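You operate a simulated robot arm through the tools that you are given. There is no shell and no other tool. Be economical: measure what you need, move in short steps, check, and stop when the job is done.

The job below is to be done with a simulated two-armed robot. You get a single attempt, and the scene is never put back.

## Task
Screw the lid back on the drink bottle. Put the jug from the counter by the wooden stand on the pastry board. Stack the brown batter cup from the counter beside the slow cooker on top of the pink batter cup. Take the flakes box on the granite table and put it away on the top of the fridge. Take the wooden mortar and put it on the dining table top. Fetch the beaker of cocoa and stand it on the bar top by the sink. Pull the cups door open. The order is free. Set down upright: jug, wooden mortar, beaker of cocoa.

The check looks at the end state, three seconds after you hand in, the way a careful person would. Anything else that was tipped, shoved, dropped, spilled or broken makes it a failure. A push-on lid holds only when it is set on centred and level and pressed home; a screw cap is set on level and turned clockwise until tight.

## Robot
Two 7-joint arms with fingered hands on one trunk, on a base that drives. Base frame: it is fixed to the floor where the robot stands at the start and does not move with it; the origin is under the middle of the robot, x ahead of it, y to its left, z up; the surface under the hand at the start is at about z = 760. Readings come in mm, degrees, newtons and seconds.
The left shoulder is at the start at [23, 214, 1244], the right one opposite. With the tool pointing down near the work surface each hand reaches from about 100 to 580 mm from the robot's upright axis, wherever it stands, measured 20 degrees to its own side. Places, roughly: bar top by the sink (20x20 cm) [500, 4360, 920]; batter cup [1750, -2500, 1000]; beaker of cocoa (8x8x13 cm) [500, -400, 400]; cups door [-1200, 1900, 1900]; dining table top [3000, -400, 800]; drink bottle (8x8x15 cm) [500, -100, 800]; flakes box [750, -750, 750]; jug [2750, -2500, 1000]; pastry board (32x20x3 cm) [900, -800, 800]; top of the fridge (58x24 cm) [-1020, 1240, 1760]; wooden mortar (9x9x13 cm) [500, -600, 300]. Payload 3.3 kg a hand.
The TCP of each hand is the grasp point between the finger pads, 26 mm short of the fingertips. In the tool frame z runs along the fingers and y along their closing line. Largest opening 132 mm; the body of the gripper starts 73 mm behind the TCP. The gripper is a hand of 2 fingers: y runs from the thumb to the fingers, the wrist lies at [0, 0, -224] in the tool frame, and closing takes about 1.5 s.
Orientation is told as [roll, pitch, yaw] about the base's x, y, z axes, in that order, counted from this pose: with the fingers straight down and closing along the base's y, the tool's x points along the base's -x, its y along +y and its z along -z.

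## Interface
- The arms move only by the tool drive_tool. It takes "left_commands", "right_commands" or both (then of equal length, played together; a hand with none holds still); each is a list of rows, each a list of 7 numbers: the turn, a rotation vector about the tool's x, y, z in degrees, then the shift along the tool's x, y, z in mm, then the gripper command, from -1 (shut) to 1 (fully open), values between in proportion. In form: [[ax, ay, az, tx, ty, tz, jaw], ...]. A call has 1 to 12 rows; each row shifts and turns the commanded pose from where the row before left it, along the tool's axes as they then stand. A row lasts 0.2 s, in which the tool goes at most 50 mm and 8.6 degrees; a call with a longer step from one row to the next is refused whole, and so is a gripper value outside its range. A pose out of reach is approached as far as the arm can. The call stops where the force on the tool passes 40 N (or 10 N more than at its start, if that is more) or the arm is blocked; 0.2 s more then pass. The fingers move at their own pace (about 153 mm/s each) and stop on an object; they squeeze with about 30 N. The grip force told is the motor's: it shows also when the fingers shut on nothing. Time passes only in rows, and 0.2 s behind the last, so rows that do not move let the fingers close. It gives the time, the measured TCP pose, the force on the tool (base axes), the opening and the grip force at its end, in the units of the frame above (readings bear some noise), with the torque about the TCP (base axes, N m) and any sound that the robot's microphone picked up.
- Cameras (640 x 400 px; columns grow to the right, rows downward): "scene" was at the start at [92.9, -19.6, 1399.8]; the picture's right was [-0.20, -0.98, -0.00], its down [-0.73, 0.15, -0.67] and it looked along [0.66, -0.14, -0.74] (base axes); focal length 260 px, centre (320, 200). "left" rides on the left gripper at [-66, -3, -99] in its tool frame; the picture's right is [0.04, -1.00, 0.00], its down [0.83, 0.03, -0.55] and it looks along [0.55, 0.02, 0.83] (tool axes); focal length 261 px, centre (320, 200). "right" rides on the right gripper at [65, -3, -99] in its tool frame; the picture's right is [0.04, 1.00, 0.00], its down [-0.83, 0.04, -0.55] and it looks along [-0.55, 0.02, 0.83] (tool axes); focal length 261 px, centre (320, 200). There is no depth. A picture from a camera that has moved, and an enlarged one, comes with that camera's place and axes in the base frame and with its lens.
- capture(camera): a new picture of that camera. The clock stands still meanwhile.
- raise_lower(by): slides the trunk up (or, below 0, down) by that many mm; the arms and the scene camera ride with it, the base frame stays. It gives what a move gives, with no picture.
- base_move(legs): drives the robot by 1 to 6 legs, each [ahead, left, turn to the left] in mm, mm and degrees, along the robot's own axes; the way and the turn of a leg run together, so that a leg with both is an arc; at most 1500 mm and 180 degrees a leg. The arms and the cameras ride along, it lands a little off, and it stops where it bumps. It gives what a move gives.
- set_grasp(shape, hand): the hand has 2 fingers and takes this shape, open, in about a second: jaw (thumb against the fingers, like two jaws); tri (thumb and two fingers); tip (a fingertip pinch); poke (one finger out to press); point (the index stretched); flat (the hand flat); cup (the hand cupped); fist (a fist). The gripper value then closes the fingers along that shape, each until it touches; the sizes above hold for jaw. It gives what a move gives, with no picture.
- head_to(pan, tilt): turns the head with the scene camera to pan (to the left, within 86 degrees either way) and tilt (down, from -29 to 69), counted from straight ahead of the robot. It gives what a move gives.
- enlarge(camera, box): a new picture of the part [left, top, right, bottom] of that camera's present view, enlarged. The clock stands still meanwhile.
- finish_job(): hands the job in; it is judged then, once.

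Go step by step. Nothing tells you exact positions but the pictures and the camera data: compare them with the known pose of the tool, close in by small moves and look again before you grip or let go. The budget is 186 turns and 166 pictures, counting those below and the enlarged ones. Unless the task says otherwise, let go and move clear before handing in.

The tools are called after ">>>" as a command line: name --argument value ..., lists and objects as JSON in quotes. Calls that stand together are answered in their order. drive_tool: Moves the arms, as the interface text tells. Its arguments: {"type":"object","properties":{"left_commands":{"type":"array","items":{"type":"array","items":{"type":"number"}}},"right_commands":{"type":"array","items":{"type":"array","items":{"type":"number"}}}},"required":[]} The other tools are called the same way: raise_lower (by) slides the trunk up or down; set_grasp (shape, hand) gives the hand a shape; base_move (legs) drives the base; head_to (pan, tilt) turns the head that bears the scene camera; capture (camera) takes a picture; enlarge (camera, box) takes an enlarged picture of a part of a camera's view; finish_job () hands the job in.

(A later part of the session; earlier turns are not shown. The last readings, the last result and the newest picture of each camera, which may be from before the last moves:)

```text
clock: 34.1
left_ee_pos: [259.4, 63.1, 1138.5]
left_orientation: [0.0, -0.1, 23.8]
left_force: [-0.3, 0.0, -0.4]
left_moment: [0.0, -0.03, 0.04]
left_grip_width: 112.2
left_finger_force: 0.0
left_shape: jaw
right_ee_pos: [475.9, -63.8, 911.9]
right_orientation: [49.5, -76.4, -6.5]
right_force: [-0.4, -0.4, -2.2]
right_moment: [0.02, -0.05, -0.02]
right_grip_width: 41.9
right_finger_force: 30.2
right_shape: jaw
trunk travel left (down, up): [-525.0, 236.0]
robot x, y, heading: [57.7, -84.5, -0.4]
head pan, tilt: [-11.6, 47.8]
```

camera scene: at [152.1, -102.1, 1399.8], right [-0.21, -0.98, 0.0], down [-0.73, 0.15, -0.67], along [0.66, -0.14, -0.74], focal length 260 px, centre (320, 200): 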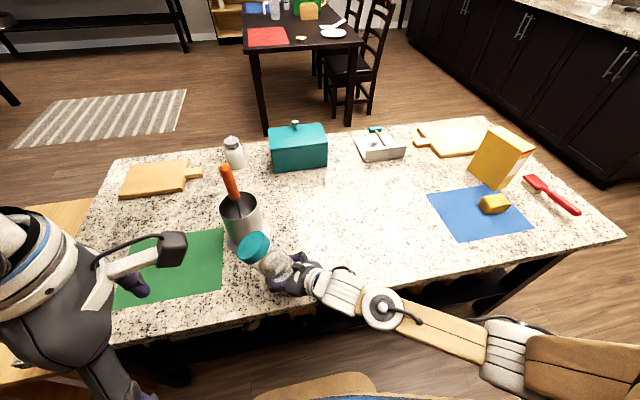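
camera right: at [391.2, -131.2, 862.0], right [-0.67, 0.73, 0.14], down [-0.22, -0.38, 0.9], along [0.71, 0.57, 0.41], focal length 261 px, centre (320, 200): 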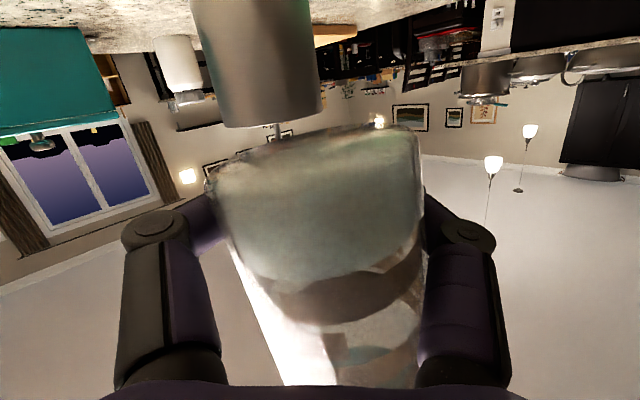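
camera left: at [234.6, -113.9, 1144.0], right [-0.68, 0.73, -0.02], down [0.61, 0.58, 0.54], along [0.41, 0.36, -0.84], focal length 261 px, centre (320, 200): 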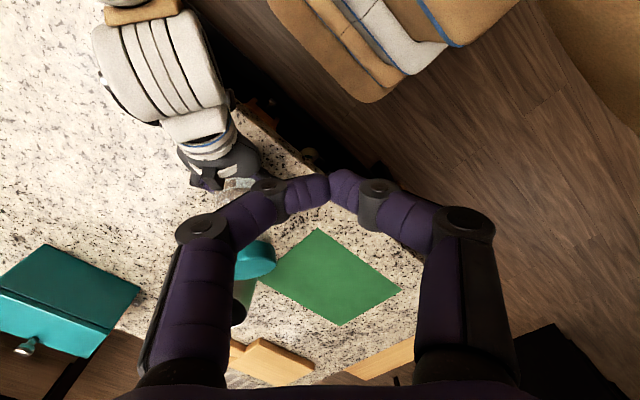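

>>> drive_tool --left_commands '[[0, 0, 0, -19.9, -34.4, 0, 0.7], [0, 0, 0, -19.9, -34.4, 0, 0.7], [0, 0, 0, -19.9, -34.4, 0, 0.7], [0, 0, 0, -19.9, -34.4, 0, 0.7], [0, 0, 0, -19.9, -34.4, 0, 0.7], [0, 0, 0, -19.9, -34.4, 0, 0.7], [0, 0, 0, 0, 0, 0, 0.7]]'

>>> capture --camera "left"

>>> capture --camera "scene"

```text
clock: 35.9
left_ee_pos: [473.2, -58.0, 1156.9]
left_orientation: [-3.2, 1.2, 27.4]
left_force: [0.1, -1.0, 1.1]
left_moment: [0.01, -0.05, 0.01]
left_grip_width: 112.1
left_finger_force: 0.1
left_shape: jaw
right_ee_pos: [476.2, -63.3, 910.6]
right_orientation: [49.1, -76.3, -6.1]
right_force: [0.7, -0.8, -1.9]
right_moment: [0.04, -0.06, 0.03]
right_grip_width: 42.0
right_finger_force: 30.2
right_shape: jaw
trunk travel left (down, up): [-525.0, 236.0]
robot x, y, heading: [60.7, -82.9, -0.2]
head pan, tilt: [-11.6, 47.8]
stopped in row 7 (left hand): the arm was blocked; the commanded pose is now the measured one
```

```text
131 pictures are left
camera left: at [530.2, -24.9, 1255.7], right [0.42, -0.9, 0.06], down [-0.76, -0.32, 0.57], along [-0.49, -0.28, -0.82], focal length 261 px, centre (320, 200)
```

left: 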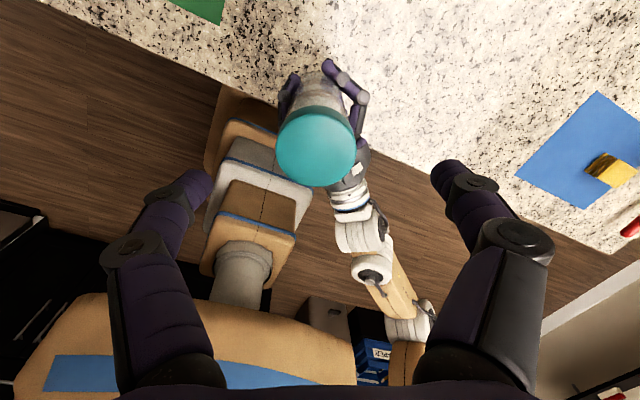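

```text
130 pictures are left
camera scene: at [152.2, -101.9, 1399.7], right [-0.21, -0.98, 0.0], down [-0.73, 0.15, -0.67], along [0.66, -0.14, -0.74], focal length 260 px, centre (320, 200)
```

scene: 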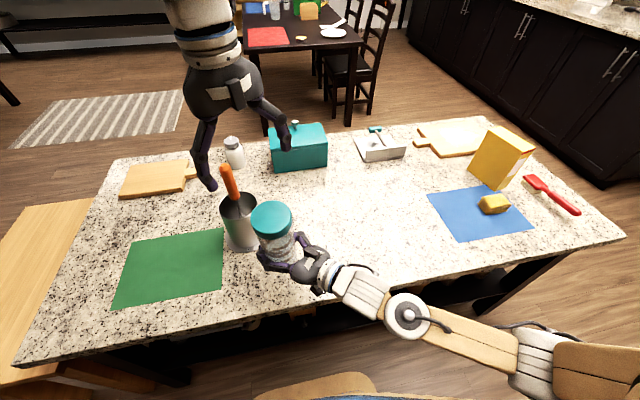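

The left arm hit a joint limit that high up. I lower the right hand 50 mm and straighten the left hand to a smaller yaw.

>>> drive_tool --right_commands '[[0, 0, 0, 16, -3, 2.5, -1], [0, 0, 0, 16, -3, 2.5, -1], [0, 0, 0, 16.5, -3, 2.5, -1], [0, 0, 0, 0, 0, 0, -1], [0, 0, 0, 0, 0, 0, -1]]' --left_commands '[[-2.3, -2.5, 6, 0, 0, 10, 0.7], [0, 0, 8, 0, 0, 10, 0.7], [0, 0, 8, 0, 0, 10, 0.7], [0, 0, 5, 0, 0, 10, 0.7], [0, 0, 0, 0, 0, 10, 0.7]]'

>>> capture --camera "left"

```text
clock: 37.1
left_ee_pos: [471.5, -59.5, 1105.6]
left_orientation: [0.1, -1.8, 0.1]
left_force: [0.2, -0.1, 0.0]
left_moment: [-0.03, -0.01, -0.03]
left_grip_width: 111.9
left_finger_force: 0.0
left_shape: jaw
right_ee_pos: [474.7, -63.1, 861.8]
right_orientation: [49.6, -76.4, -6.7]
right_force: [-0.3, 1.0, -1.8]
right_moment: [0.04, -0.04, 0.01]
right_grip_width: 41.4
right_finger_force: 30.1
right_shape: jaw
trunk travel left (down, up): [-525.0, 236.0]
robot x, y, heading: [59.7, -81.8, -0.4]
head pan, tilt: [-11.6, 47.8]
```

```text
129 pictures are left
camera left: at [534.0, -63.4, 1206.7], right [-0.04, -1.0, 0.0], down [-0.85, 0.03, 0.53], along [-0.53, 0.02, -0.85], focal length 261 px, centre (320, 200)
```

left: 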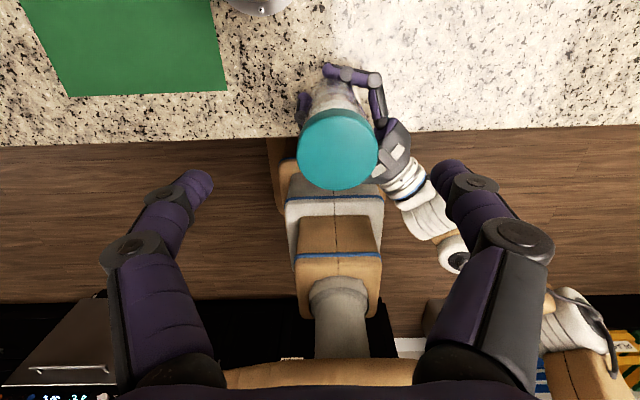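

Lid top centre is at [453, -75]. I descend and grip it.

>>> drive_tool --left_commands '[[0, 1.8, 0, 10, -8, 20, 0.7], [0, 0, 0, 9, -8, 25, 0.7], [0, 0, 0, 0, 0, 25, 0.7], [0, 0, 0, 0, 0, 20, 0.7], [0, 0, 0, 0, 0, 10, 0.7], [0, 0, 0, 0, 0, 0, 0.7]]'

>>> capture --camera "left"

>>> enlarge --camera "scene" --box '[200, 180, 360, 280]'

```text
clock: 38.5
left_ee_pos: [453.6, -78.7, 1005.3]
left_orientation: [0.0, -0.1, 0.2]
left_force: [0.6, -0.1, 0.7]
left_moment: [0.01, -0.01, -0.04]
left_grip_width: 111.9
left_finger_force: 0.2
left_shape: jaw
right_ee_pos: [474.5, -62.3, 862.2]
right_orientation: [49.6, -76.4, -6.6]
right_force: [0.5, 0.1, -2.1]
right_moment: [0.01, -0.06, -0.01]
right_grip_width: 41.8
right_finger_force: 29.8
right_shape: jaw
trunk travel left (down, up): [-525.0, 236.0]
robot x, y, heading: [58.8, -82.5, -0.4]
head pan, tilt: [-11.6, 47.8]
```

```text
128 pictures are left
camera left: at [518.6, -80.2, 1105.8], right [-0.04, -1.0, 0.0], down [-0.83, 0.03, 0.55], along [-0.55, 0.02, -0.83], focal length 261 px, centre (320, 200)
```

left: 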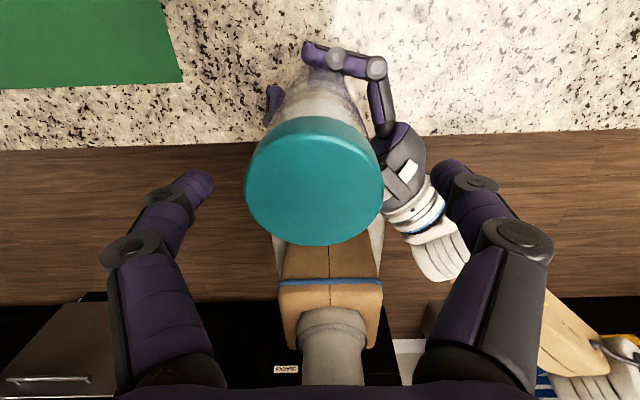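

```text
4.00 times, centred on (280, 230) of scene
camera zoom: at [151.9, -102.3, 1399.8], right [-0.21, -0.98, 0.0], down [-0.73, 0.15, -0.67], along [0.66, -0.14, -0.74], focal length 1039 px, centre (480, 80)
```

zoom: 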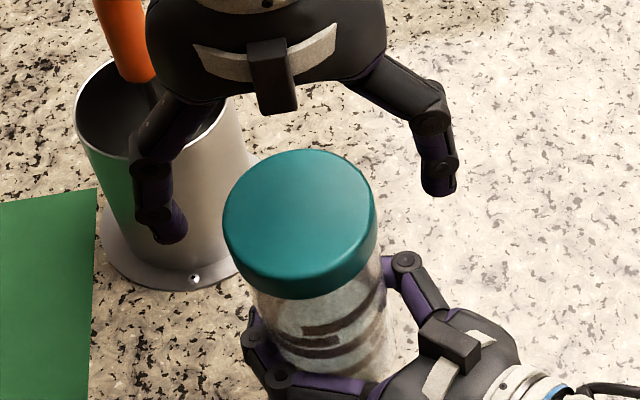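

>>> drive_tool --left_commands '[[0, 0, 0, 0, 3, 4, 0.7], [0, 0, 0, 0, 0, 0, 0.2], [0, 0, 0, 0, 0, 0, -0.3], [0, 0, 0, 0, 0, 0, -1], [0, 0, 0, 0, 0, 0, -1], [0, 0, 0, 0, 0, 0, -1]]'

>>> capture --camera "left"

```text
clock: 39.9
left_ee_pos: [454.0, -74.7, 1001.8]
left_orientation: [-0.1, -0.2, 0.1]
left_force: [0.7, -0.4, 0.4]
left_moment: [-0.06, 0.0, -0.01]
left_grip_width: 62.7
left_finger_force: 29.9
left_shape: jaw
right_ee_pos: [474.4, -63.2, 861.5]
right_orientation: [49.7, -76.5, -6.7]
right_force: [-0.1, 1.4, -1.1]
right_moment: [-0.04, -0.15, 0.0]
right_grip_width: 41.4
right_finger_force: 29.5
right_shape: jaw
trunk travel left (down, up): [-525.0, 236.0]
robot x, y, heading: [57.6, -78.8, -0.6]
head pan, tilt: [-11.6, 47.8]
```

```text
126 pictures are left
camera left: at [518.4, -77.0, 1101.6], right [-0.04, -1.0, 0.0], down [-0.83, 0.03, 0.55], along [-0.55, 0.02, -0.83], focal length 261 px, centre (320, 200)
```

left: 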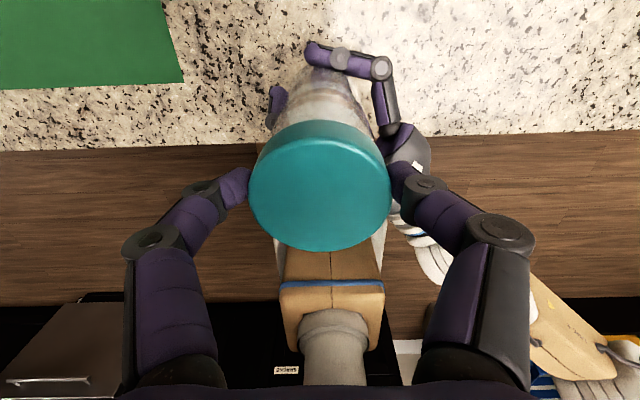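

Left hand has the lid. I release the right hand and check that the bottle hangs.

>>> drive_tool --right_commands '[[0, 0, 0, 0, 0, 0, 0.2], [0, 0, 0, 0, 0, 0, 0.8], [0, 0, 0, 0, 0, 0, 1], [0, 0, 0, 0, 0, -20, 1], [0, 0, 0, 0, 0, -40, 1], [0, 0, 0, 0, 0, -40, 1]]'

>>> enlarge --camera "scene" --box '[200, 180, 360, 280]'

>>> capture --camera "right"

```text
clock: 41.3
left_ee_pos: [453.3, -73.7, 1001.5]
left_orientation: [0.0, 0.0, 0.3]
left_force: [-0.3, 0.7, -2.1]
left_moment: [-0.03, -0.01, 0.01]
left_grip_width: 62.8
left_finger_force: 30.1
left_shape: jaw
right_ee_pos: [403.4, -131.4, 877.7]
right_orientation: [49.8, -76.4, -6.8]
right_force: [0.6, -0.4, 0.0]
right_moment: [0.0, -0.02, -0.03]
right_grip_width: 131.6
right_finger_force: 0.1
right_shape: jaw
trunk travel left (down, up): [-525.0, 236.0]
robot x, y, heading: [59.0, -79.5, -0.4]
head pan, tilt: [-11.6, 47.8]
```

```text
4.00 times, centred on (280, 230) of scene
camera zoom: at [151.5, -102.8, 1399.8], right [-0.21, -0.98, 0.0], down [-0.72, 0.15, -0.67], along [0.66, -0.14, -0.74], focal length 1039 px, centre (480, 80)
```

zoom: 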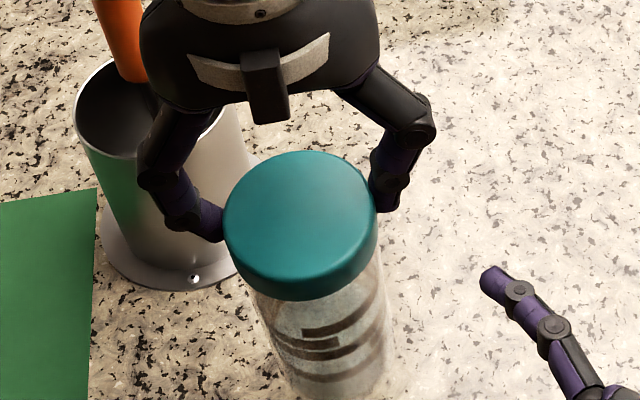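

```text
124 pictures are left
camera right: at [320.9, -199.2, 828.2], right [-0.67, 0.73, 0.14], down [-0.22, -0.38, 0.9], along [0.71, 0.57, 0.41], focal length 261 px, centre (320, 200)
```

right: 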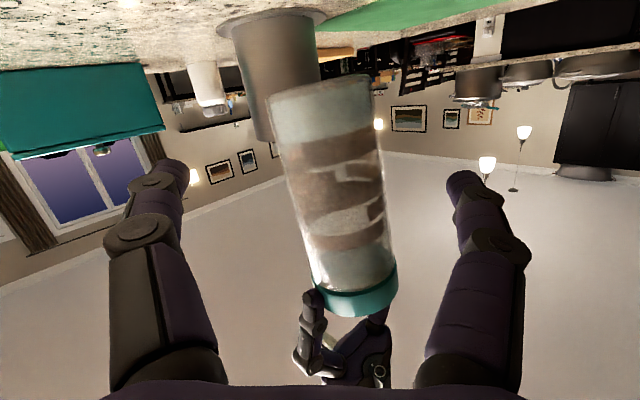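

The bottle hangs from the lid. I turn the right hand back and lower the bottle to its old place.

>>> drive_tool --right_commands '[[1.55, 6.45, -2.2, 0, 0, 0, 1], [1.55, 6.45, -2.2, 0, 0, 0, 1], [1.55, 6.45, -2.2, 0, 0, 0, 1], [1.55, 6.45, -2.2, 0, 0, 0, 1], [0, 0, 0, 0, 0, 0, 1], [0, 0, 0, 0, 0, 0, 1]]' --left_commands '[[0, 0, 0, -8, 3, 10, -1], [0, 0, 0, -8, 3, 15, -1], [0, 0, 0, -6, 3, 15, -1], [0, 0, 0, 0, 0, 15, -1], [0, 0, 0, 0, 0, 12, -1], [0, 0, 0, 0, 0, 0, -1]]'

>>> drive_tool --left_commands '[[0, 0, 0, 0, 0, 2, -1], [0, 0, 0, 0, 0, 2, -1], [0, 0, 0, 0, 0, 2, -1], [0, 0, 0, 0, 0, 0, -1]]'

>>> capture --camera "right"

```text
clock: 42.7
left_ee_pos: [477.5, -65.5, 934.6]
left_orientation: [-0.1, -0.1, 0.2]
left_force: [-0.7, -0.1, -1.9]
left_moment: [-0.01, 0.0, -0.02]
left_grip_width: 62.8
left_finger_force: 30.2
left_shape: jaw
right_ee_pos: [405.2, -132.8, 877.3]
right_orientation: [-0.1, -55.0, 39.9]
right_force: [-0.1, 0.8, 0.4]
right_moment: [0.02, 0.0, 0.02]
right_grip_width: 132.1
right_finger_force: 0.0
right_shape: jaw
trunk travel left (down, up): [-525.0, 236.0]
robot x, y, heading: [61.6, -80.9, -0.2]
head pan, tilt: [-11.6, 47.8]
```

```text
clock: 43.7
left_ee_pos: [476.6, -65.7, 930.1]
left_orientation: [-0.1, -0.3, 0.2]
left_force: [4.5, -0.6, 26.2]
left_moment: [-0.08, -0.03, -0.03]
left_grip_width: 62.7
left_finger_force: 30.1
left_shape: jaw
right_ee_pos: [403.0, -130.0, 876.9]
right_orientation: [-0.1, -55.2, 39.9]
right_force: [-0.4, -0.1, 0.5]
right_moment: [-0.03, 0.0, -0.01]
right_grip_width: 132.1
right_finger_force: 0.0
right_shape: jaw
trunk travel left (down, up): [-525.0, 236.0]
robot x, y, heading: [61.2, -80.9, -0.5]
head pan, tilt: [-11.6, 47.8]
```

```text
123 pictures are left
camera right: at [314.0, -209.6, 880.3], right [-0.66, 0.75, -0.04], down [-0.01, 0.04, 1.0], along [0.75, 0.66, -0.02], focal length 261 px, centre (320, 200)
```

right: 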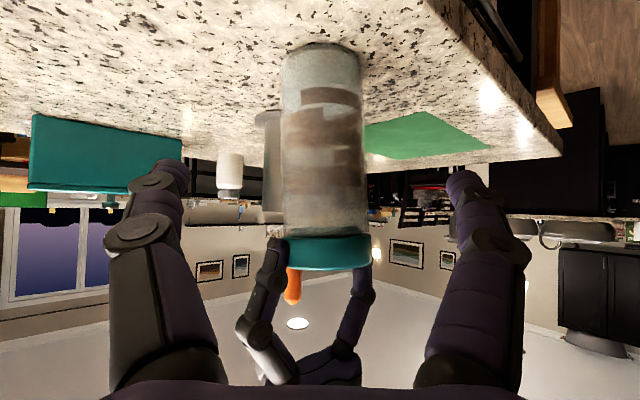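

Bottle stands again. I advance the right hand and grip its body once more.

>>> drive_tool --right_commands '[[0, 0, 0, 1, 1, 32, 1], [0, 0, 0, 2, 1, 32, 1], [0, 0, 0, 2, 2, 32, 1], [0, 0, 0, 0, 0, 30, 1], [0, 0, 0, 0, 0, 0, 0.3], [0, 0, 0, 0, 0, 0, -0.3], [0, 0, 0, 0, 0, 0, -1], [0, 0, 0, 0, 0, 0, -1], [0, 0, 0, 0, 0, 0, -1]]' --left_commands '[[0, 0, 0, 0, 0, -0.5, -1], [0, 0, 0, 0, 0, -0.5, -1], [0, 0, 0, 0, 0, 0, -1], [0, 0, 0, 0, 0, 0, -1], [0, 0, 0, 0, 0, 0, -1], [0, 0, 0, 0, 0, 0, -1], [0, 0, 0, 0, 0, 0, -1], [0, 0, 0, 0, 0, 0, -1], [0, 0, 0, 0, 0, 0, -1]]'

>>> capture --camera "right"

```text
clock: 45.7
left_ee_pos: [477.2, -64.4, 930.2]
left_orientation: [-0.1, -0.1, 0.3]
left_force: [0.6, -0.8, 22.1]
left_moment: [-0.15, 0.0, 0.0]
left_grip_width: 62.7
left_finger_force: 29.6
left_shape: jaw
right_ee_pos: [478.5, -64.2, 800.0]
right_orientation: [-0.1, -55.0, 39.9]
right_force: [3.0, 0.9, -3.5]
right_moment: [0.14, 0.2, -0.03]
right_grip_width: 54.3
right_finger_force: 30.0
right_shape: jaw
trunk travel left (down, up): [-525.0, 236.0]
robot x, y, heading: [57.5, -82.2, -0.2]
head pan, tilt: [-11.6, 47.8]
```

```text
122 pictures are left
camera right: at [388.2, -141.0, 803.9], right [-0.66, 0.75, -0.04], down [0.0, 0.04, 1.0], along [0.75, 0.66, -0.03], focal length 261 px, centre (320, 200)
```

right: 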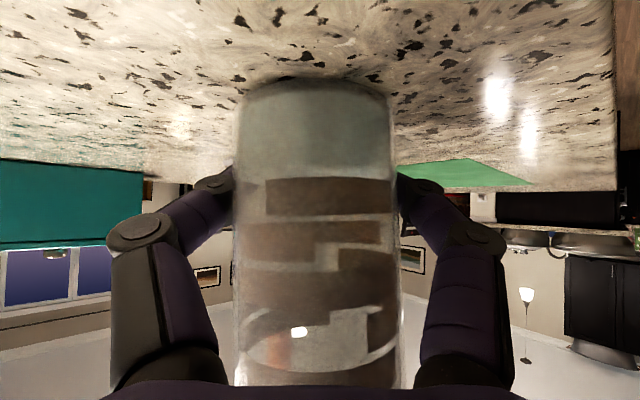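

The grip is slightly past the bottle's middle; I open, back off 8 mm and regrip.

>>> drive_tool --right_commands '[[0, 0, 0, 0, 0, 0, 0.3], [0, 0, 0, 0, 0, -4, 0.3], [0, 0, 0, 0, 0, -4, 0.3], [0, 0, 0, 0, 0, 0, -0.3], [0, 0, 0, 0, 0, 0, -1], [0, 0, 0, 0, 0, 0, -1], [0, 0, 0, 0, 0, 0, -1]]'

>>> drive_tool --left_commands '[[0, 0, 8, 0, 0, 0, -1], [0, 0, 8, 0, 0, 0, -1], [0, 0, 8, 0, 0, 0, -1], [0, 0, 8, 0, 0, 0, -1], [0, 0, 8, 0, 0, 0, -1], [0, 0, 8, 0, 0, 0, -1], [0, 0, 8, 0, 0, 0, -1], [0, 0, 8, 0, 0, 0, -1]]'

```text
clock: 47.3
left_ee_pos: [476.6, -64.4, 930.1]
left_orientation: [0.0, -0.1, 0.3]
left_force: [1.3, -1.1, 15.7]
left_moment: [-0.11, 0.05, 0.0]
left_grip_width: 62.7
left_finger_force: 29.6
left_shape: jaw
right_ee_pos: [473.3, -67.7, 805.6]
right_orientation: [-0.2, -55.0, 39.9]
right_force: [3.4, 1.0, -0.6]
right_moment: [0.11, 0.09, -0.05]
right_grip_width: 58.1
right_finger_force: 30.6
right_shape: jaw
trunk travel left (down, up): [-525.0, 236.0]
robot x, y, heading: [56.7, -86.0, -0.3]
head pan, tilt: [-11.6, 47.8]
```

```text
clock: 49.1
left_ee_pos: [481.3, -58.7, 932.8]
left_orientation: [-0.3, -0.6, -62.6]
left_force: [-5.6, -7.4, 5.8]
left_moment: [-0.5, 0.82, 0.02]
left_grip_width: 62.5
left_finger_force: 29.9
left_shape: jaw
right_ee_pos: [473.3, -67.5, 807.4]
right_orientation: [-0.3, -55.1, 39.9]
right_force: [5.9, 9.5, -1.3]
right_moment: [-0.35, -0.22, -0.09]
right_grip_width: 57.6
right_finger_force: 30.5
right_shape: jaw
trunk travel left (down, up): [-525.0, 236.0]
robot x, y, heading: [59.6, -84.2, -0.4]
head pan, tilt: [-11.6, 47.8]
```

>>> capture --camera "right"

>>> enlarge --camera "scene" --box '[200, 190, 360, 290]'

```text
121 pictures are left
camera right: at [384.3, -145.4, 809.1], right [-0.66, 0.75, -0.04], down [0.0, 0.04, 1.0], along [0.75, 0.66, -0.02], focal length 261 px, centre (320, 200)
```

right: 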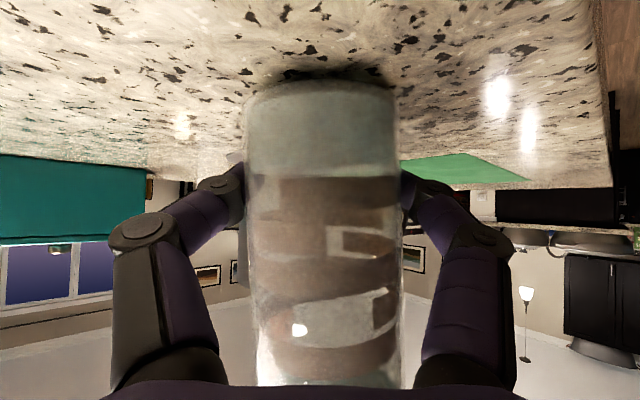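

```text
4.00 times, centred on (280, 240) of scene
camera zoom: at [151.8, -102.2, 1399.8], right [-0.21, -0.98, 0.0], down [-0.73, 0.15, -0.67], along [0.66, -0.14, -0.74], focal length 1039 px, centre (480, 40)
```

zoom: 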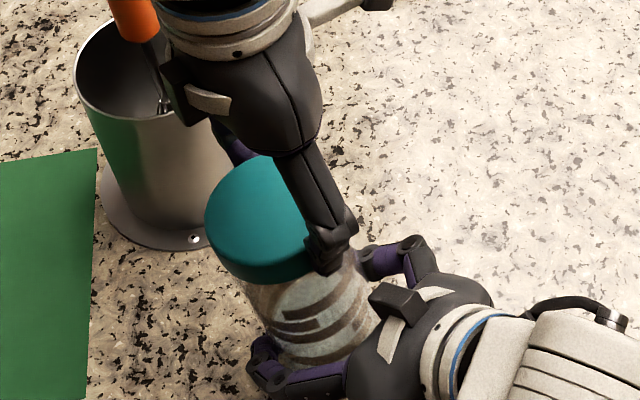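

The bottle leaned about 3°, so I release the right hand to let it straighten before continuing.

>>> drive_tool --right_commands '[[0, 0, 0, 0, 0, 0, 0.2], [0, 0, 0, 0, 0, 0, 0.6], [0, 0, 0, 0, 0, 0, 1], [0, 0, 0, 0, 0, 0, 1], [0, 0, 0, 0, 0, 0, 1]]'

>>> capture --camera "right"

>>> enlarge --camera "scene" --box '[200, 190, 360, 290]'

```text
clock: 50.3
left_ee_pos: [482.6, -57.9, 931.3]
left_orientation: [-0.3, -0.5, -62.4]
left_force: [0.5, 0.2, 0.9]
left_moment: [0.09, -0.14, -0.02]
left_grip_width: 62.3
left_finger_force: 30.8
left_shape: jaw
right_ee_pos: [474.6, -68.6, 806.9]
right_orientation: [-0.1, -54.9, 39.9]
right_force: [-0.4, 0.2, -1.2]
right_moment: [0.03, 0.02, -0.02]
right_grip_width: 132.1
right_finger_force: 0.0
right_shape: jaw
trunk travel left (down, up): [-525.0, 236.0]
robot x, y, heading: [59.2, -79.0, -0.4]
head pan, tilt: [-11.6, 47.8]
```

```text
119 pictures are left
camera right: at [384.2, -145.7, 808.8], right [-0.66, 0.75, -0.03], down [0.0, 0.04, 1.0], along [0.75, 0.66, -0.03], focal length 261 px, centre (320, 200)
```

right: 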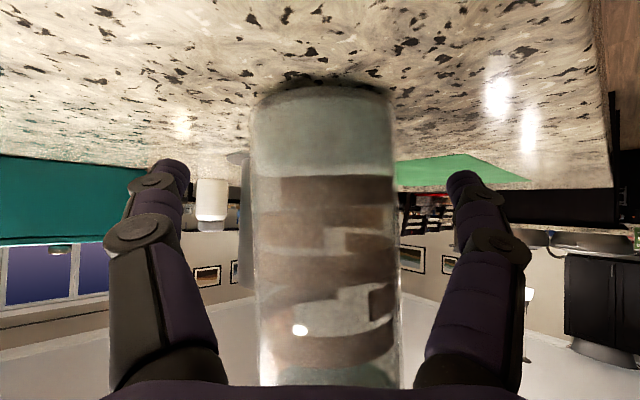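

```text
4.00 times, centred on (280, 240) of scene
camera zoom: at [152.0, -102.3, 1399.8], right [-0.21, -0.98, 0.0], down [-0.73, 0.15, -0.67], along [0.66, -0.14, -0.74], focal length 1039 px, centre (480, 40)
```

zoom: 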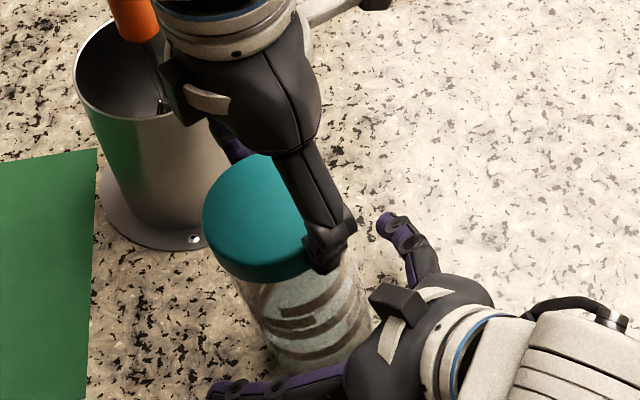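

Bottle is upright again. I regrip it a few millimetres deeper and continue turning.

>>> drive_tool --right_commands '[[0, 0, 0, 0, 2, 4, 1], [0, 0, 0, 0, 0, 0, 0.3], [0, 0, 0, 0, 0, 0, -0.3], [0, 0, 0, 0, 0, 0, -1], [0, 0, 0, 0, 0, 0, -1], [0, 0, 0, 0, 0, 0, -1]]'

>>> drive_tool --left_commands '[[0, 0, 0, 0, 0, 0, 0.1], [0, 0, 0, 0, 0, 0, 0.4], [0, 0, -8, 0, 0, 0, 0.4], [0, 0, -8, 0, 0, 0, 0.4], [0, 0, -8, 0, 0, 0, 0.4], [0, 0, -8, 0, 0, 0, 0.4], [0, 0, -8, 0, 0, 0, 0.4], [0, 0, -8, 0, 0, 0, 0.4], [0, 0, -8, 0, 0, 0, 0.4], [0, 0, -8, 0, 0, 0, 0.4], [0, 0, -8, 0, 0, 0, 0.4]]'

>>> enlarge --camera "scene" --box '[200, 190, 360, 290]'

>>> capture --camera "left"

```text
clock: 51.7
left_ee_pos: [481.8, -58.3, 933.2]
left_orientation: [-0.3, -0.6, -62.6]
left_force: [-3.5, -0.6, -2.2]
left_moment: [-0.1, 0.34, 0.0]
left_grip_width: 62.5
left_finger_force: 29.6
left_shape: jaw
right_ee_pos: [473.9, -65.4, 802.6]
right_orientation: [-0.1, -55.1, 39.8]
right_force: [2.8, 0.9, -0.3]
right_moment: [0.03, -0.03, -0.01]
right_grip_width: 59.7
right_finger_force: 29.8
right_shape: jaw
trunk travel left (down, up): [-525.0, 236.0]
robot x, y, heading: [58.6, -82.0, -0.2]
head pan, tilt: [-11.6, 47.8]
```

```text
clock: 54.1
left_ee_pos: [476.9, -64.1, 930.4]
left_orientation: [0.0, -0.1, 8.3]
left_force: [0.4, 0.2, -0.8]
left_moment: [-0.01, 0.0, 0.05]
left_grip_width: 92.1
left_finger_force: 0.1
left_shape: jaw
right_ee_pos: [475.5, -64.8, 803.2]
right_orientation: [0.0, -55.0, 39.9]
right_force: [-0.5, -0.9, -0.5]
right_moment: [-0.04, -0.04, -0.01]
right_grip_width: 59.2
right_finger_force: 29.6
right_shape: jaw
trunk travel left (down, up): [-525.0, 236.0]
robot x, y, heading: [60.0, -81.7, -0.3]
head pan, tilt: [-11.6, 47.8]
```

```text
4.00 times, centred on (280, 240) of scene
camera zoom: at [152.1, -102.2, 1399.8], right [-0.21, -0.98, 0.0], down [-0.73, 0.15, -0.67], along [0.66, -0.14, -0.74], focal length 1039 px, centre (480, 40)
```

zoom: 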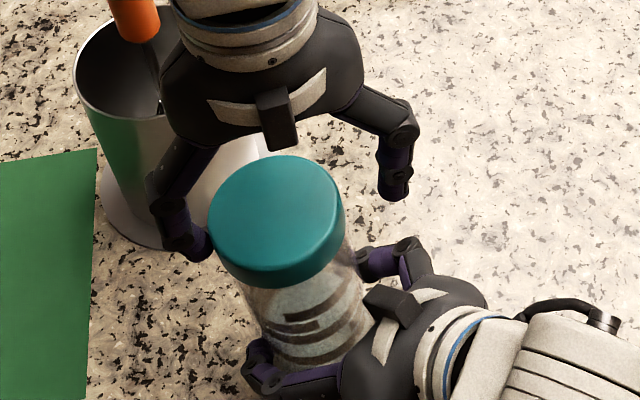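

```text
116 pictures are left
camera left: at [540.7, -58.8, 1029.3], right [0.1, -0.99, 0.0], down [-0.83, -0.09, 0.55], along [-0.55, -0.06, -0.83], focal length 261 px, centre (320, 200)
```

left: 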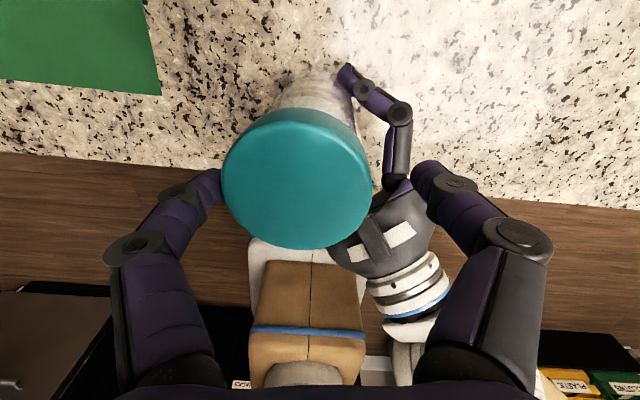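

The bottle leans about 3° while clamped. With the left hand open I release the right briefly so it stands flat, then look.

>>> drive_tool --right_commands '[[0, 0, 0, 0, 0, 0, 0], [0, 0, 0, 0, 0, 0, 0.2], [0, 0, 0, 0, 0, 0, 0.5], [0, 0, 0, 0, 0, 0, 0.5], [0, 0, 0, 0, 0, 0, 0.5]]' --left_commands '[[0, 0, 8, 0, 0, -2, 0.6], [0, 0, 0, -2, 9, 0, 0.6], [0, 0, 0, 0, 0, 0, 0.6], [0, 0, 0, 0, 0, 0, 0.6], [0, 0, 0, 0, 0, 0, 0.6]]'

>>> capture --camera "right"

>>> capture --camera "left"

```text
clock: 55.3
left_ee_pos: [478.1, -54.9, 929.8]
left_orientation: [-0.1, -0.2, 0.1]
left_force: [-0.8, 0.3, 0.6]
left_moment: [0.0, 0.0, 0.0]
left_grip_width: 105.2
left_finger_force: 0.0
left_shape: jaw
right_ee_pos: [475.7, -64.9, 803.3]
right_orientation: [-0.1, -54.9, 39.9]
right_force: [-0.8, 0.0, 0.4]
right_moment: [0.04, 0.01, 0.01]
right_grip_width: 98.7
right_finger_force: 0.0
right_shape: jaw
trunk travel left (down, up): [-525.0, 236.0]
robot x, y, heading: [55.6, -82.0, -0.2]
head pan, tilt: [-11.6, 47.8]
```

```text
115 pictures are left
camera right: at [385.6, -142.4, 805.9], right [-0.66, 0.75, -0.03], down [0.0, 0.04, 1.0], along [0.75, 0.66, -0.03], focal length 261 px, centre (320, 200)
```

right: 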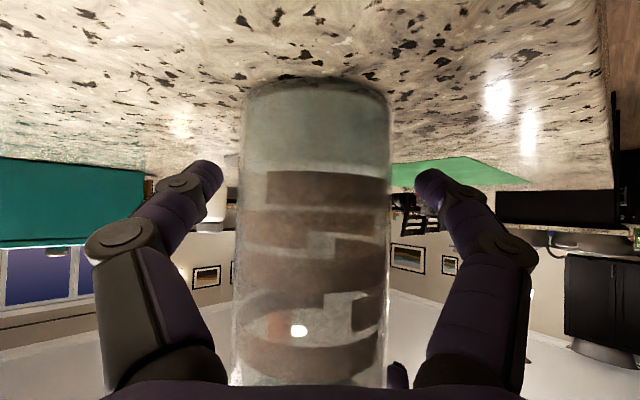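

```text
114 pictures are left
camera left: at [543.1, -58.5, 1031.1], right [-0.04, -1.0, 0.0], down [-0.83, 0.03, 0.55], along [-0.55, 0.02, -0.83], focal length 261 px, centre (320, 200)
```

left: 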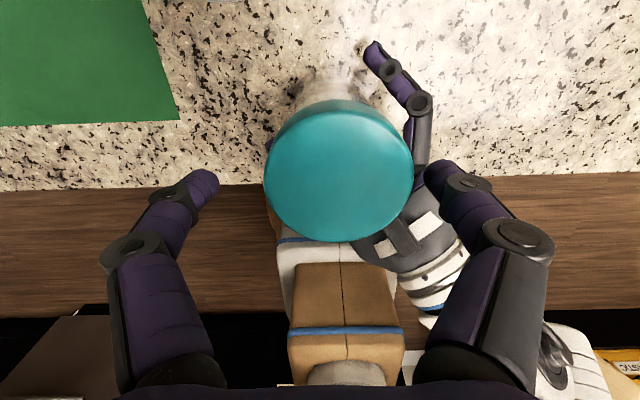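

Bottle stands straight. I grip its body again centred, then the lid at yaw 0.

>>> drive_tool --right_commands '[[0, 0, 0, 0, -1.5, 0, 0.4], [0, 0, 0, 0, 0, 0, 0], [0, 0, 0, 0, 0, 0, -0.5], [0, 0, 0, 0, 0, 0, -1], [0, 0, 0, 0, 0, 0, -1], [0, 0, 0, 0, 0, 0, -1], [0, 0, 0, 0, 0, 0, -1], [0, 0, 0, 0, 0, 0, -1], [0, 0, 0, 0, 0, 0, -1]]' --left_commands '[[0, 0, -8, -2, -5, 0, 0.6], [0, 0, -8, -2, -5, 0, 0.6], [0, 0, 0, 0, 0, 0, 0.6], [0, 0, 0, 0, 0, 0, 0.6], [0, 0, 0, 0, 0, 0, 0.3], [0, 0, 0, 0, 0, 0, -0.2], [0, 0, 0, 0, 0, 0, -1], [0, 0, 0, 0, 0, 0, -1], [0, 0, 0, 0, 0, 0, -1]]'

>>> enlarge --camera "scene" --box '[200, 190, 360, 290]'

>>> capture --camera "left"

```text
clock: 57.3
left_ee_pos: [482.8, -65.4, 930.9]
left_orientation: [-0.1, -0.1, 16.2]
left_force: [0.5, -0.1, -1.0]
left_moment: [-0.02, 0.01, 0.03]
left_grip_width: 62.3
left_finger_force: 29.9
left_shape: jaw
right_ee_pos: [475.5, -65.5, 801.9]
right_orientation: [-0.1, -55.0, 39.8]
right_force: [-1.4, -1.7, -0.7]
right_moment: [0.06, 0.02, 0.03]
right_grip_width: 57.6
right_finger_force: 30.4
right_shape: jaw
trunk travel left (down, up): [-525.0, 236.0]
robot x, y, heading: [56.3, -82.5, -0.4]
head pan, tilt: [-11.6, 47.8]
```

```text
4.00 times, centred on (280, 240) of scene
camera zoom: at [151.9, -102.3, 1399.8], right [-0.21, -0.98, 0.0], down [-0.73, 0.15, -0.67], along [0.66, -0.14, -0.74], focal length 1039 px, centre (480, 40)
```

zoom: 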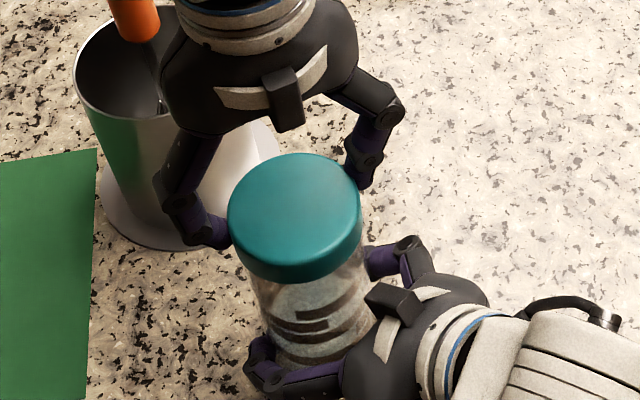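

```text
112 pictures are left
camera left: at [546.1, -50.0, 1032.1], right [0.24, -0.97, 0.0], down [-0.81, -0.2, 0.55], along [-0.54, -0.13, -0.83], focal length 261 px, centre (320, 200)
```

left: 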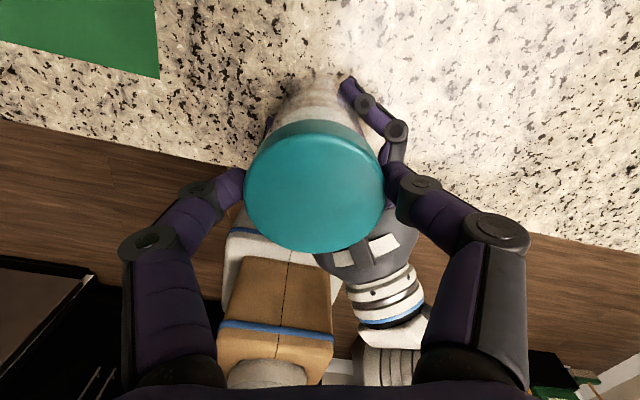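

Both grips look centred and the bottle upright. I turn clockwise again.

>>> drive_tool --left_commands '[[0, 0, 8, 0, 0, 0, -1], [0, 0, 8, 0, 0, 0, -1], [0, 0, 8, 0, 0, 0, -1], [0, 0, 8, 0, 0, 0, -1], [0, 0, 8, 0, 0, 0, -1], [0, 0, 8, 0, 0, 0, -1], [0, 0, 8, 0, 0, 0, -1], [0, 0, 8, 0, 0, 0, -1]]'

>>> capture --camera "right"

```text
clock: 59.1
left_ee_pos: [485.4, -60.8, 933.1]
left_orientation: [-0.4, -0.3, -47.0]
left_force: [-5.3, -8.9, 2.1]
left_moment: [-0.82, 0.85, 0.1]
left_grip_width: 61.8
left_finger_force: 29.6
left_shape: jaw
right_ee_pos: [477.0, -65.1, 803.6]
right_orientation: [0.0, -55.2, 39.9]
right_force: [5.6, 9.4, -0.3]
right_moment: [-0.21, -0.19, -0.05]
right_grip_width: 58.2
right_finger_force: 30.2
right_shape: jaw
trunk travel left (down, up): [-525.0, 236.0]
robot x, y, heading: [55.4, -82.5, -0.4]
head pan, tilt: [-11.6, 47.8]
```

```text
111 pictures are left
camera right: at [387.1, -143.1, 806.0], right [-0.66, 0.75, -0.03], down [-0.01, 0.04, 1.0], along [0.75, 0.66, -0.02], focal length 261 px, centre (320, 200)
```

right: 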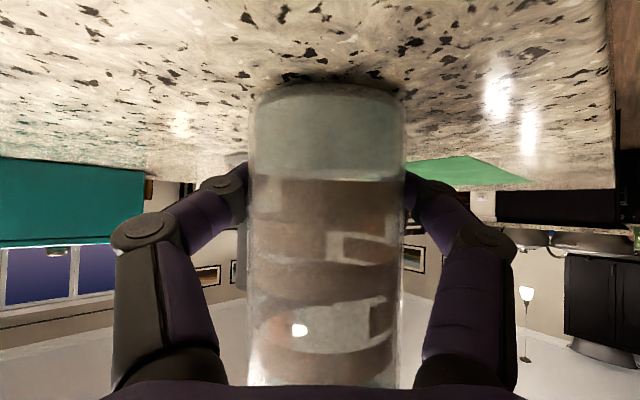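

Turning torque stays small, so the lid is not tight yet; the side grip causes the lean. I open both hands, turn the left back, and continue with the table's friction holding the bottle.

>>> drive_tool --right_commands '[[0, 0, 0, 0, 0, 0, -1], [0, 0, 0, 0, 0, 0, -1], [0, 0, 0, 0, 0, 0, 0], [0, 0, 0, 0, 0, 0, 0.2], [0, 0, 0, 0, 0, 0, 0.5], [0, 0, 0, 0, 0, 0, 0.5], [0, 0, 0, 0, 0, 0, 0.5], [0, 0, 0, 0, 0, 0, 0.5], [0, 0, 0, 0, 0, 0, 0.5], [0, 0, 0, 0, 0, 0, 0.5], [0, 0, 0, 0, 0, 0, 0.5]]' --left_commands '[[0, 0, 0, 0, 0, 0, 0], [0, 0, 0, 0, 0, 0, 0.4], [0, 0, -8, 0, 0, 0, 0.6], [0, 0, -8, 0, 0, 0, 0.6], [0, 0, -8, 0, 0, 0, 0.6], [0, 0, -8, 0, 0, 0, 0.6], [0, 0, -8, 0, 0, 0, 0.6], [0, 0, -8, 0, 0, 0, 0.6], [0, 0, -8, 0, 0, 0, 0.6], [0, 0, -8, 0, 0, 0, 0.6], [0, 0, 0, 0, 0, 0, 0.6]]'

>>> capture --camera "left"

>>> capture --camera "right"

```text
clock: 61.5
left_ee_pos: [483.6, -63.9, 931.4]
left_orientation: [0.0, -0.1, 16.3]
left_force: [-0.2, -0.5, 0.4]
left_moment: [0.03, 0.01, 0.03]
left_grip_width: 105.4
left_finger_force: 0.0
left_shape: jaw
right_ee_pos: [476.1, -65.3, 802.5]
right_orientation: [-0.1, -55.0, 39.9]
right_force: [-0.3, 0.8, 1.4]
right_moment: [0.0, -0.02, 0.0]
right_grip_width: 98.7
right_finger_force: 0.0
right_shape: jaw
trunk travel left (down, up): [-525.0, 236.0]
robot x, y, heading: [56.5, -82.2, -0.1]
head pan, tilt: [-11.6, 47.8]
```

```text
110 pictures are left
camera left: at [546.0, -49.5, 1032.1], right [0.24, -0.97, 0.0], down [-0.81, -0.2, 0.55], along [-0.54, -0.13, -0.83], focal length 261 px, centre (320, 200)
```

left: 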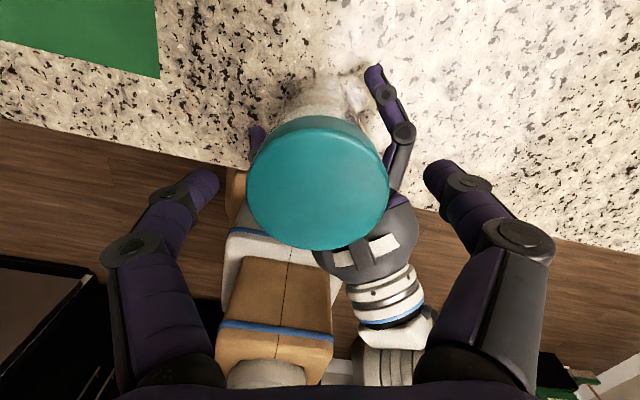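

```text
109 pictures are left
camera right: at [386.7, -143.5, 805.5], right [-0.66, 0.75, -0.03], down [0.0, 0.04, 1.0], along [0.75, 0.66, -0.03], focal length 261 px, centre (320, 200)
```

right: 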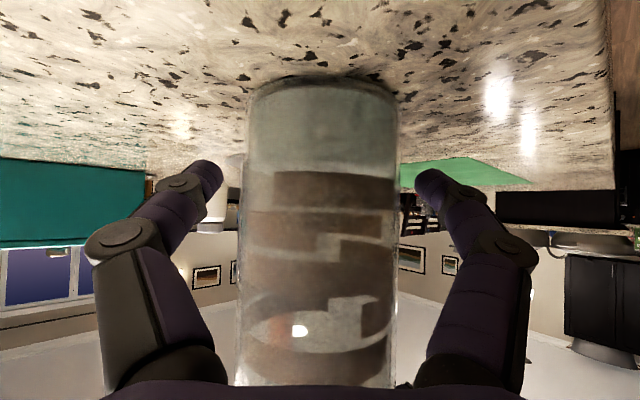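

The bottle pattern shows it has not turned, so the lid is screwing on. I grip and turn again with slight down-pressure.

>>> drive_tool --left_commands '[[0, 0, 0, 0, 0, 0, 0], [0, 0, 0, 0, 0, 0, -1], [0, 0, 0, 0, 0, 0, -1], [0, 0, 0, 0, 0, 1, -1], [0, 0, 8, 0, 0, 0.2, -1], [0, 0, 8, 0, 0, 0.2, -1], [0, 0, 8, 0, 0, 0.2, -1], [0, 0, 8, 0, 0, 0.2, -1], [0, 0, 8, 0, 0, 0.2, -1], [0, 0, 8, 0, 0, 0.2, -1], [0, 0, 8, 0, 0, 0.2, -1], [0, 0, 8, 0, 0, 0.2, -1]]'

>>> capture --camera "right"

```text
clock: 64.1
left_ee_pos: [488.4, -57.7, 930.9]
left_orientation: [-0.2, -0.4, -46.7]
left_force: [-0.5, -0.7, 2.2]
left_moment: [0.0, 0.04, 0.01]
left_grip_width: 62.8
left_finger_force: 30.0
left_shape: jaw
right_ee_pos: [476.8, -66.3, 803.3]
right_orientation: [-0.2, -55.0, 39.8]
right_force: [-0.5, 0.1, -0.7]
right_moment: [0.01, 0.02, -0.04]
right_grip_width: 98.5
right_finger_force: 0.1
right_shape: jaw
trunk travel left (down, up): [-525.0, 236.0]
robot x, y, heading: [60.0, -80.0, -0.2]
head pan, tilt: [-11.6, 47.8]
```

```text
108 pictures are left
camera right: at [386.6, -143.5, 805.6], right [-0.66, 0.75, -0.04], down [0.0, 0.04, 1.0], along [0.75, 0.66, -0.03], focal length 261 px, centre (320, 200)
```

right: 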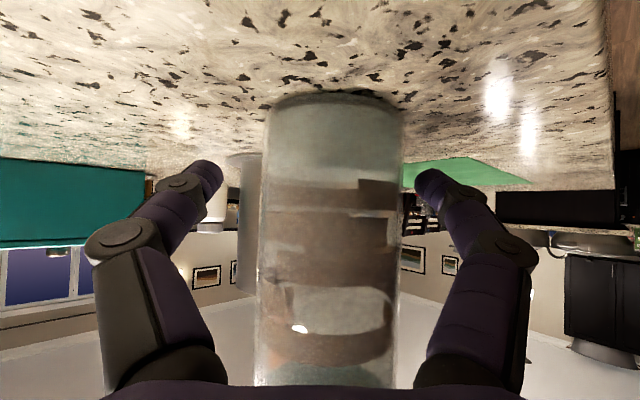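

At negative yaw the left arm drifts against a joint limit, dragging the bottle a little. I turn the open hand to positive yaw and check how true it stays.

>>> drive_tool --left_commands '[[0, 0, 0, 0, 0, 0, 0.5], [0, 0, -8, 0, 0, -1, 0.6], [0, 0, -8, 0, 0, -1, 0.6], [0, 0, -8, 0, 0, 0, 0.6], [0, 0, -8, 0, 0, 0, 0.6], [0, 0, -8, 0, 0, 0, 0.6], [0, 0, -8, 0, 0, 0, 0.6], [0, 0, -8, 0, 0, 0, 0.6], [0, 0, -8, 0, 0, 0, 0.6], [0, 0, -8, 0, 0, 0, 0.6], [0, 0, -8, 0, 0, 0, 0.6], [0, 0, -8, 0, 0, 0, 0.6]]'

>>> drive_tool --left_commands '[[0, 0, -8, 0, 0, 0, 0.6], [0, 0, -8, 0, 0, 0, 0.6], [0, 0, 0, 0, 0, 0, 0.6]]'

>>> capture --camera "left"

>>> capture --camera "right"

```text
clock: 66.7
left_ee_pos: [482.6, -66.1, 931.1]
left_orientation: [-0.1, 0.1, 40.4]
left_force: [0.6, -0.1, 0.5]
left_moment: [0.04, -0.03, 0.0]
left_grip_width: 105.4
left_finger_force: 0.0
left_shape: jaw
right_ee_pos: [477.2, -65.5, 802.3]
right_orientation: [-0.1, -55.0, 39.9]
right_force: [-0.7, 0.8, 0.0]
right_moment: [0.03, -0.07, 0.03]
right_grip_width: 98.8
right_finger_force: 0.0
right_shape: jaw
trunk travel left (down, up): [-525.0, 236.0]
robot x, y, heading: [57.1, -82.4, -0.1]
head pan, tilt: [-11.6, 47.8]
```

```text
clock: 67.5
left_ee_pos: [483.5, -65.0, 932.6]
left_orientation: [-0.1, 0.0, 56.4]
left_force: [0.4, 0.5, 0.4]
left_moment: [-0.01, -0.04, -0.01]
left_grip_width: 105.5
left_finger_force: 0.1
left_shape: jaw
right_ee_pos: [476.7, -65.8, 801.3]
right_orientation: [-0.2, -55.0, 39.9]
right_force: [-0.3, -0.9, -1.1]
right_moment: [0.0, 0.0, 0.02]
right_grip_width: 98.7
right_finger_force: 0.0
right_shape: jaw
trunk travel left (down, up): [-525.0, 236.0]
robot x, y, heading: [55.9, -80.4, -0.2]
head pan, tilt: [-11.6, 47.8]
```

```text
107 pictures are left
camera left: at [520.3, -12.6, 1031.7], right [0.81, -0.59, 0.0], down [-0.49, -0.67, 0.55], along [-0.32, -0.45, -0.83], focal length 261 px, centre (320, 200)
```

left: 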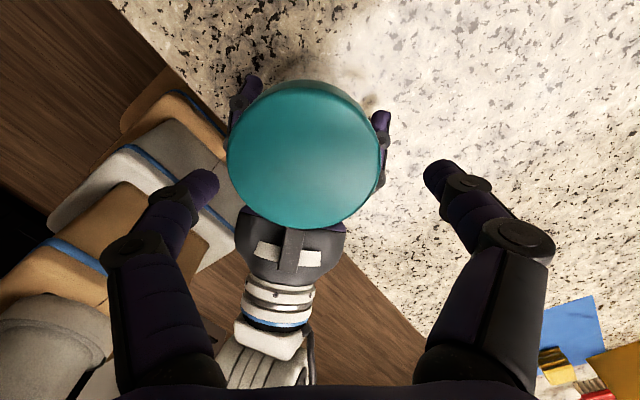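

```text
106 pictures are left
camera right: at [386.7, -143.5, 805.5], right [-0.66, 0.75, -0.03], down [0.0, 0.04, 1.0], along [0.75, 0.66, -0.03], focal length 261 px, centre (320, 200)
```

right: 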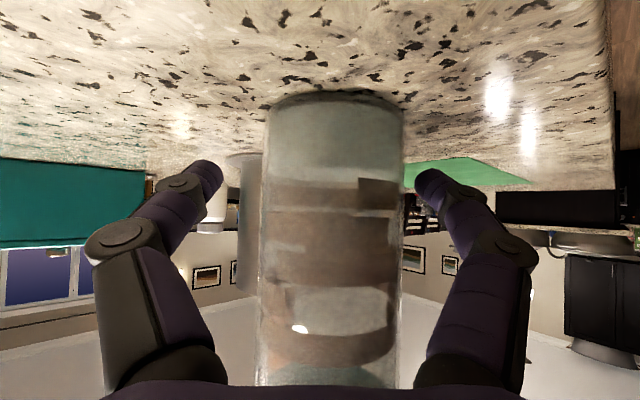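

Yaw +56 is clean. I recentre both hands on the bottle, which now stands about 10 mm further, and grip again.

>>> drive_tool --right_commands '[[0, 0, 0, 0, 3, 2, 0.6], [0, 0, 0, 0, 2, 2, 0.4], [0, 0, 0, 0, 0, 0, 0], [0, 0, 0, 0, 0, 0, -1], [0, 0, 0, 0, 0, 0, -1], [0, 0, 0, 0, 0, 0, -1], [0, 0, 0, 0, 0, 0, -1], [0, 0, 0, 0, 0, 0, -1], [0, 0, 0, 0, 0, 0, -1]]' --left_commands '[[0, 0, 0, -7, 3, 0, 0.6], [0, 0, 0, -6, 3, 0, 0.6], [0, 0, 0, 0, 0, 0, 0.6], [0, 0, 0, 0, 0, 0, 0.6], [0, 0, 0, 0, 0, 0, 0.4], [0, 0, 0, 0, 0, 0, 0], [0, 0, 0, 0, 0, 0, -1], [0, 0, 0, 0, 0, 0, -1], [0, 0, 0, 0, 0, 0, -1]]'

>>> capture --camera "left"

>>> capture --camera "right"

```text
clock: 69.5
left_ee_pos: [484.9, -51.1, 930.9]
left_orientation: [-0.1, 0.0, 56.1]
left_force: [0.0, 0.2, -0.6]
left_moment: [0.0, -0.03, 0.0]
left_grip_width: 64.0
left_finger_force: 30.1
left_shape: jaw
right_ee_pos: [476.0, -61.2, 799.9]
right_orientation: [-0.2, -55.0, 39.9]
right_force: [-0.6, 0.9, -0.3]
right_moment: [-0.04, -0.03, 0.0]
right_grip_width: 61.3
right_finger_force: 30.0
right_shape: jaw
trunk travel left (down, up): [-525.0, 236.0]
robot x, y, heading: [55.3, -78.7, -0.4]
head pan, tilt: [-11.6, 47.8]
```

```text
105 pictures are left
camera left: at [522.8, 0.8, 1030.9], right [0.81, -0.59, 0.0], down [-0.49, -0.67, 0.55], along [-0.33, -0.45, -0.83], focal length 261 px, centre (320, 200)
```

left: 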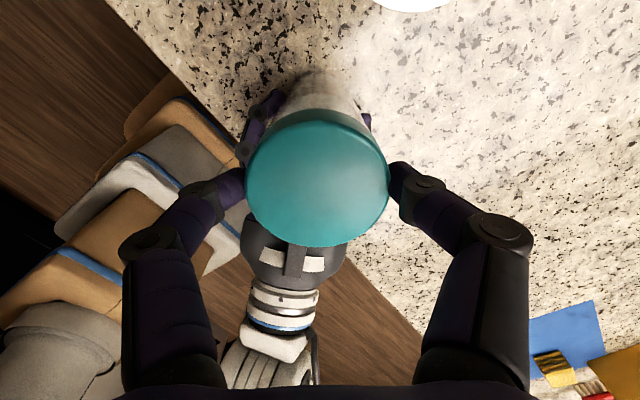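

```text
104 pictures are left
camera right: at [386.2, -138.0, 802.9], right [-0.66, 0.75, -0.03], down [0.0, 0.04, 1.0], along [0.75, 0.66, -0.03], focal length 261 px, centre (320, 200)
```

right: 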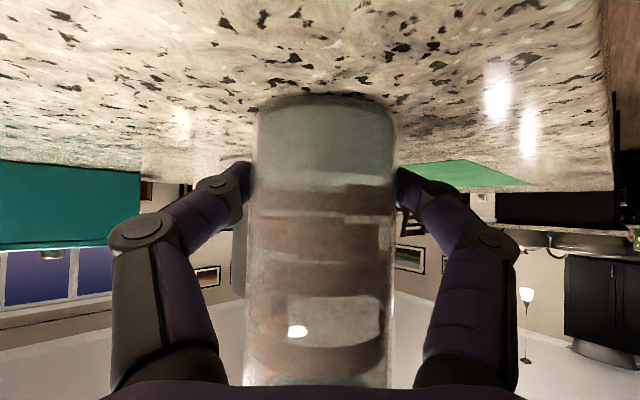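

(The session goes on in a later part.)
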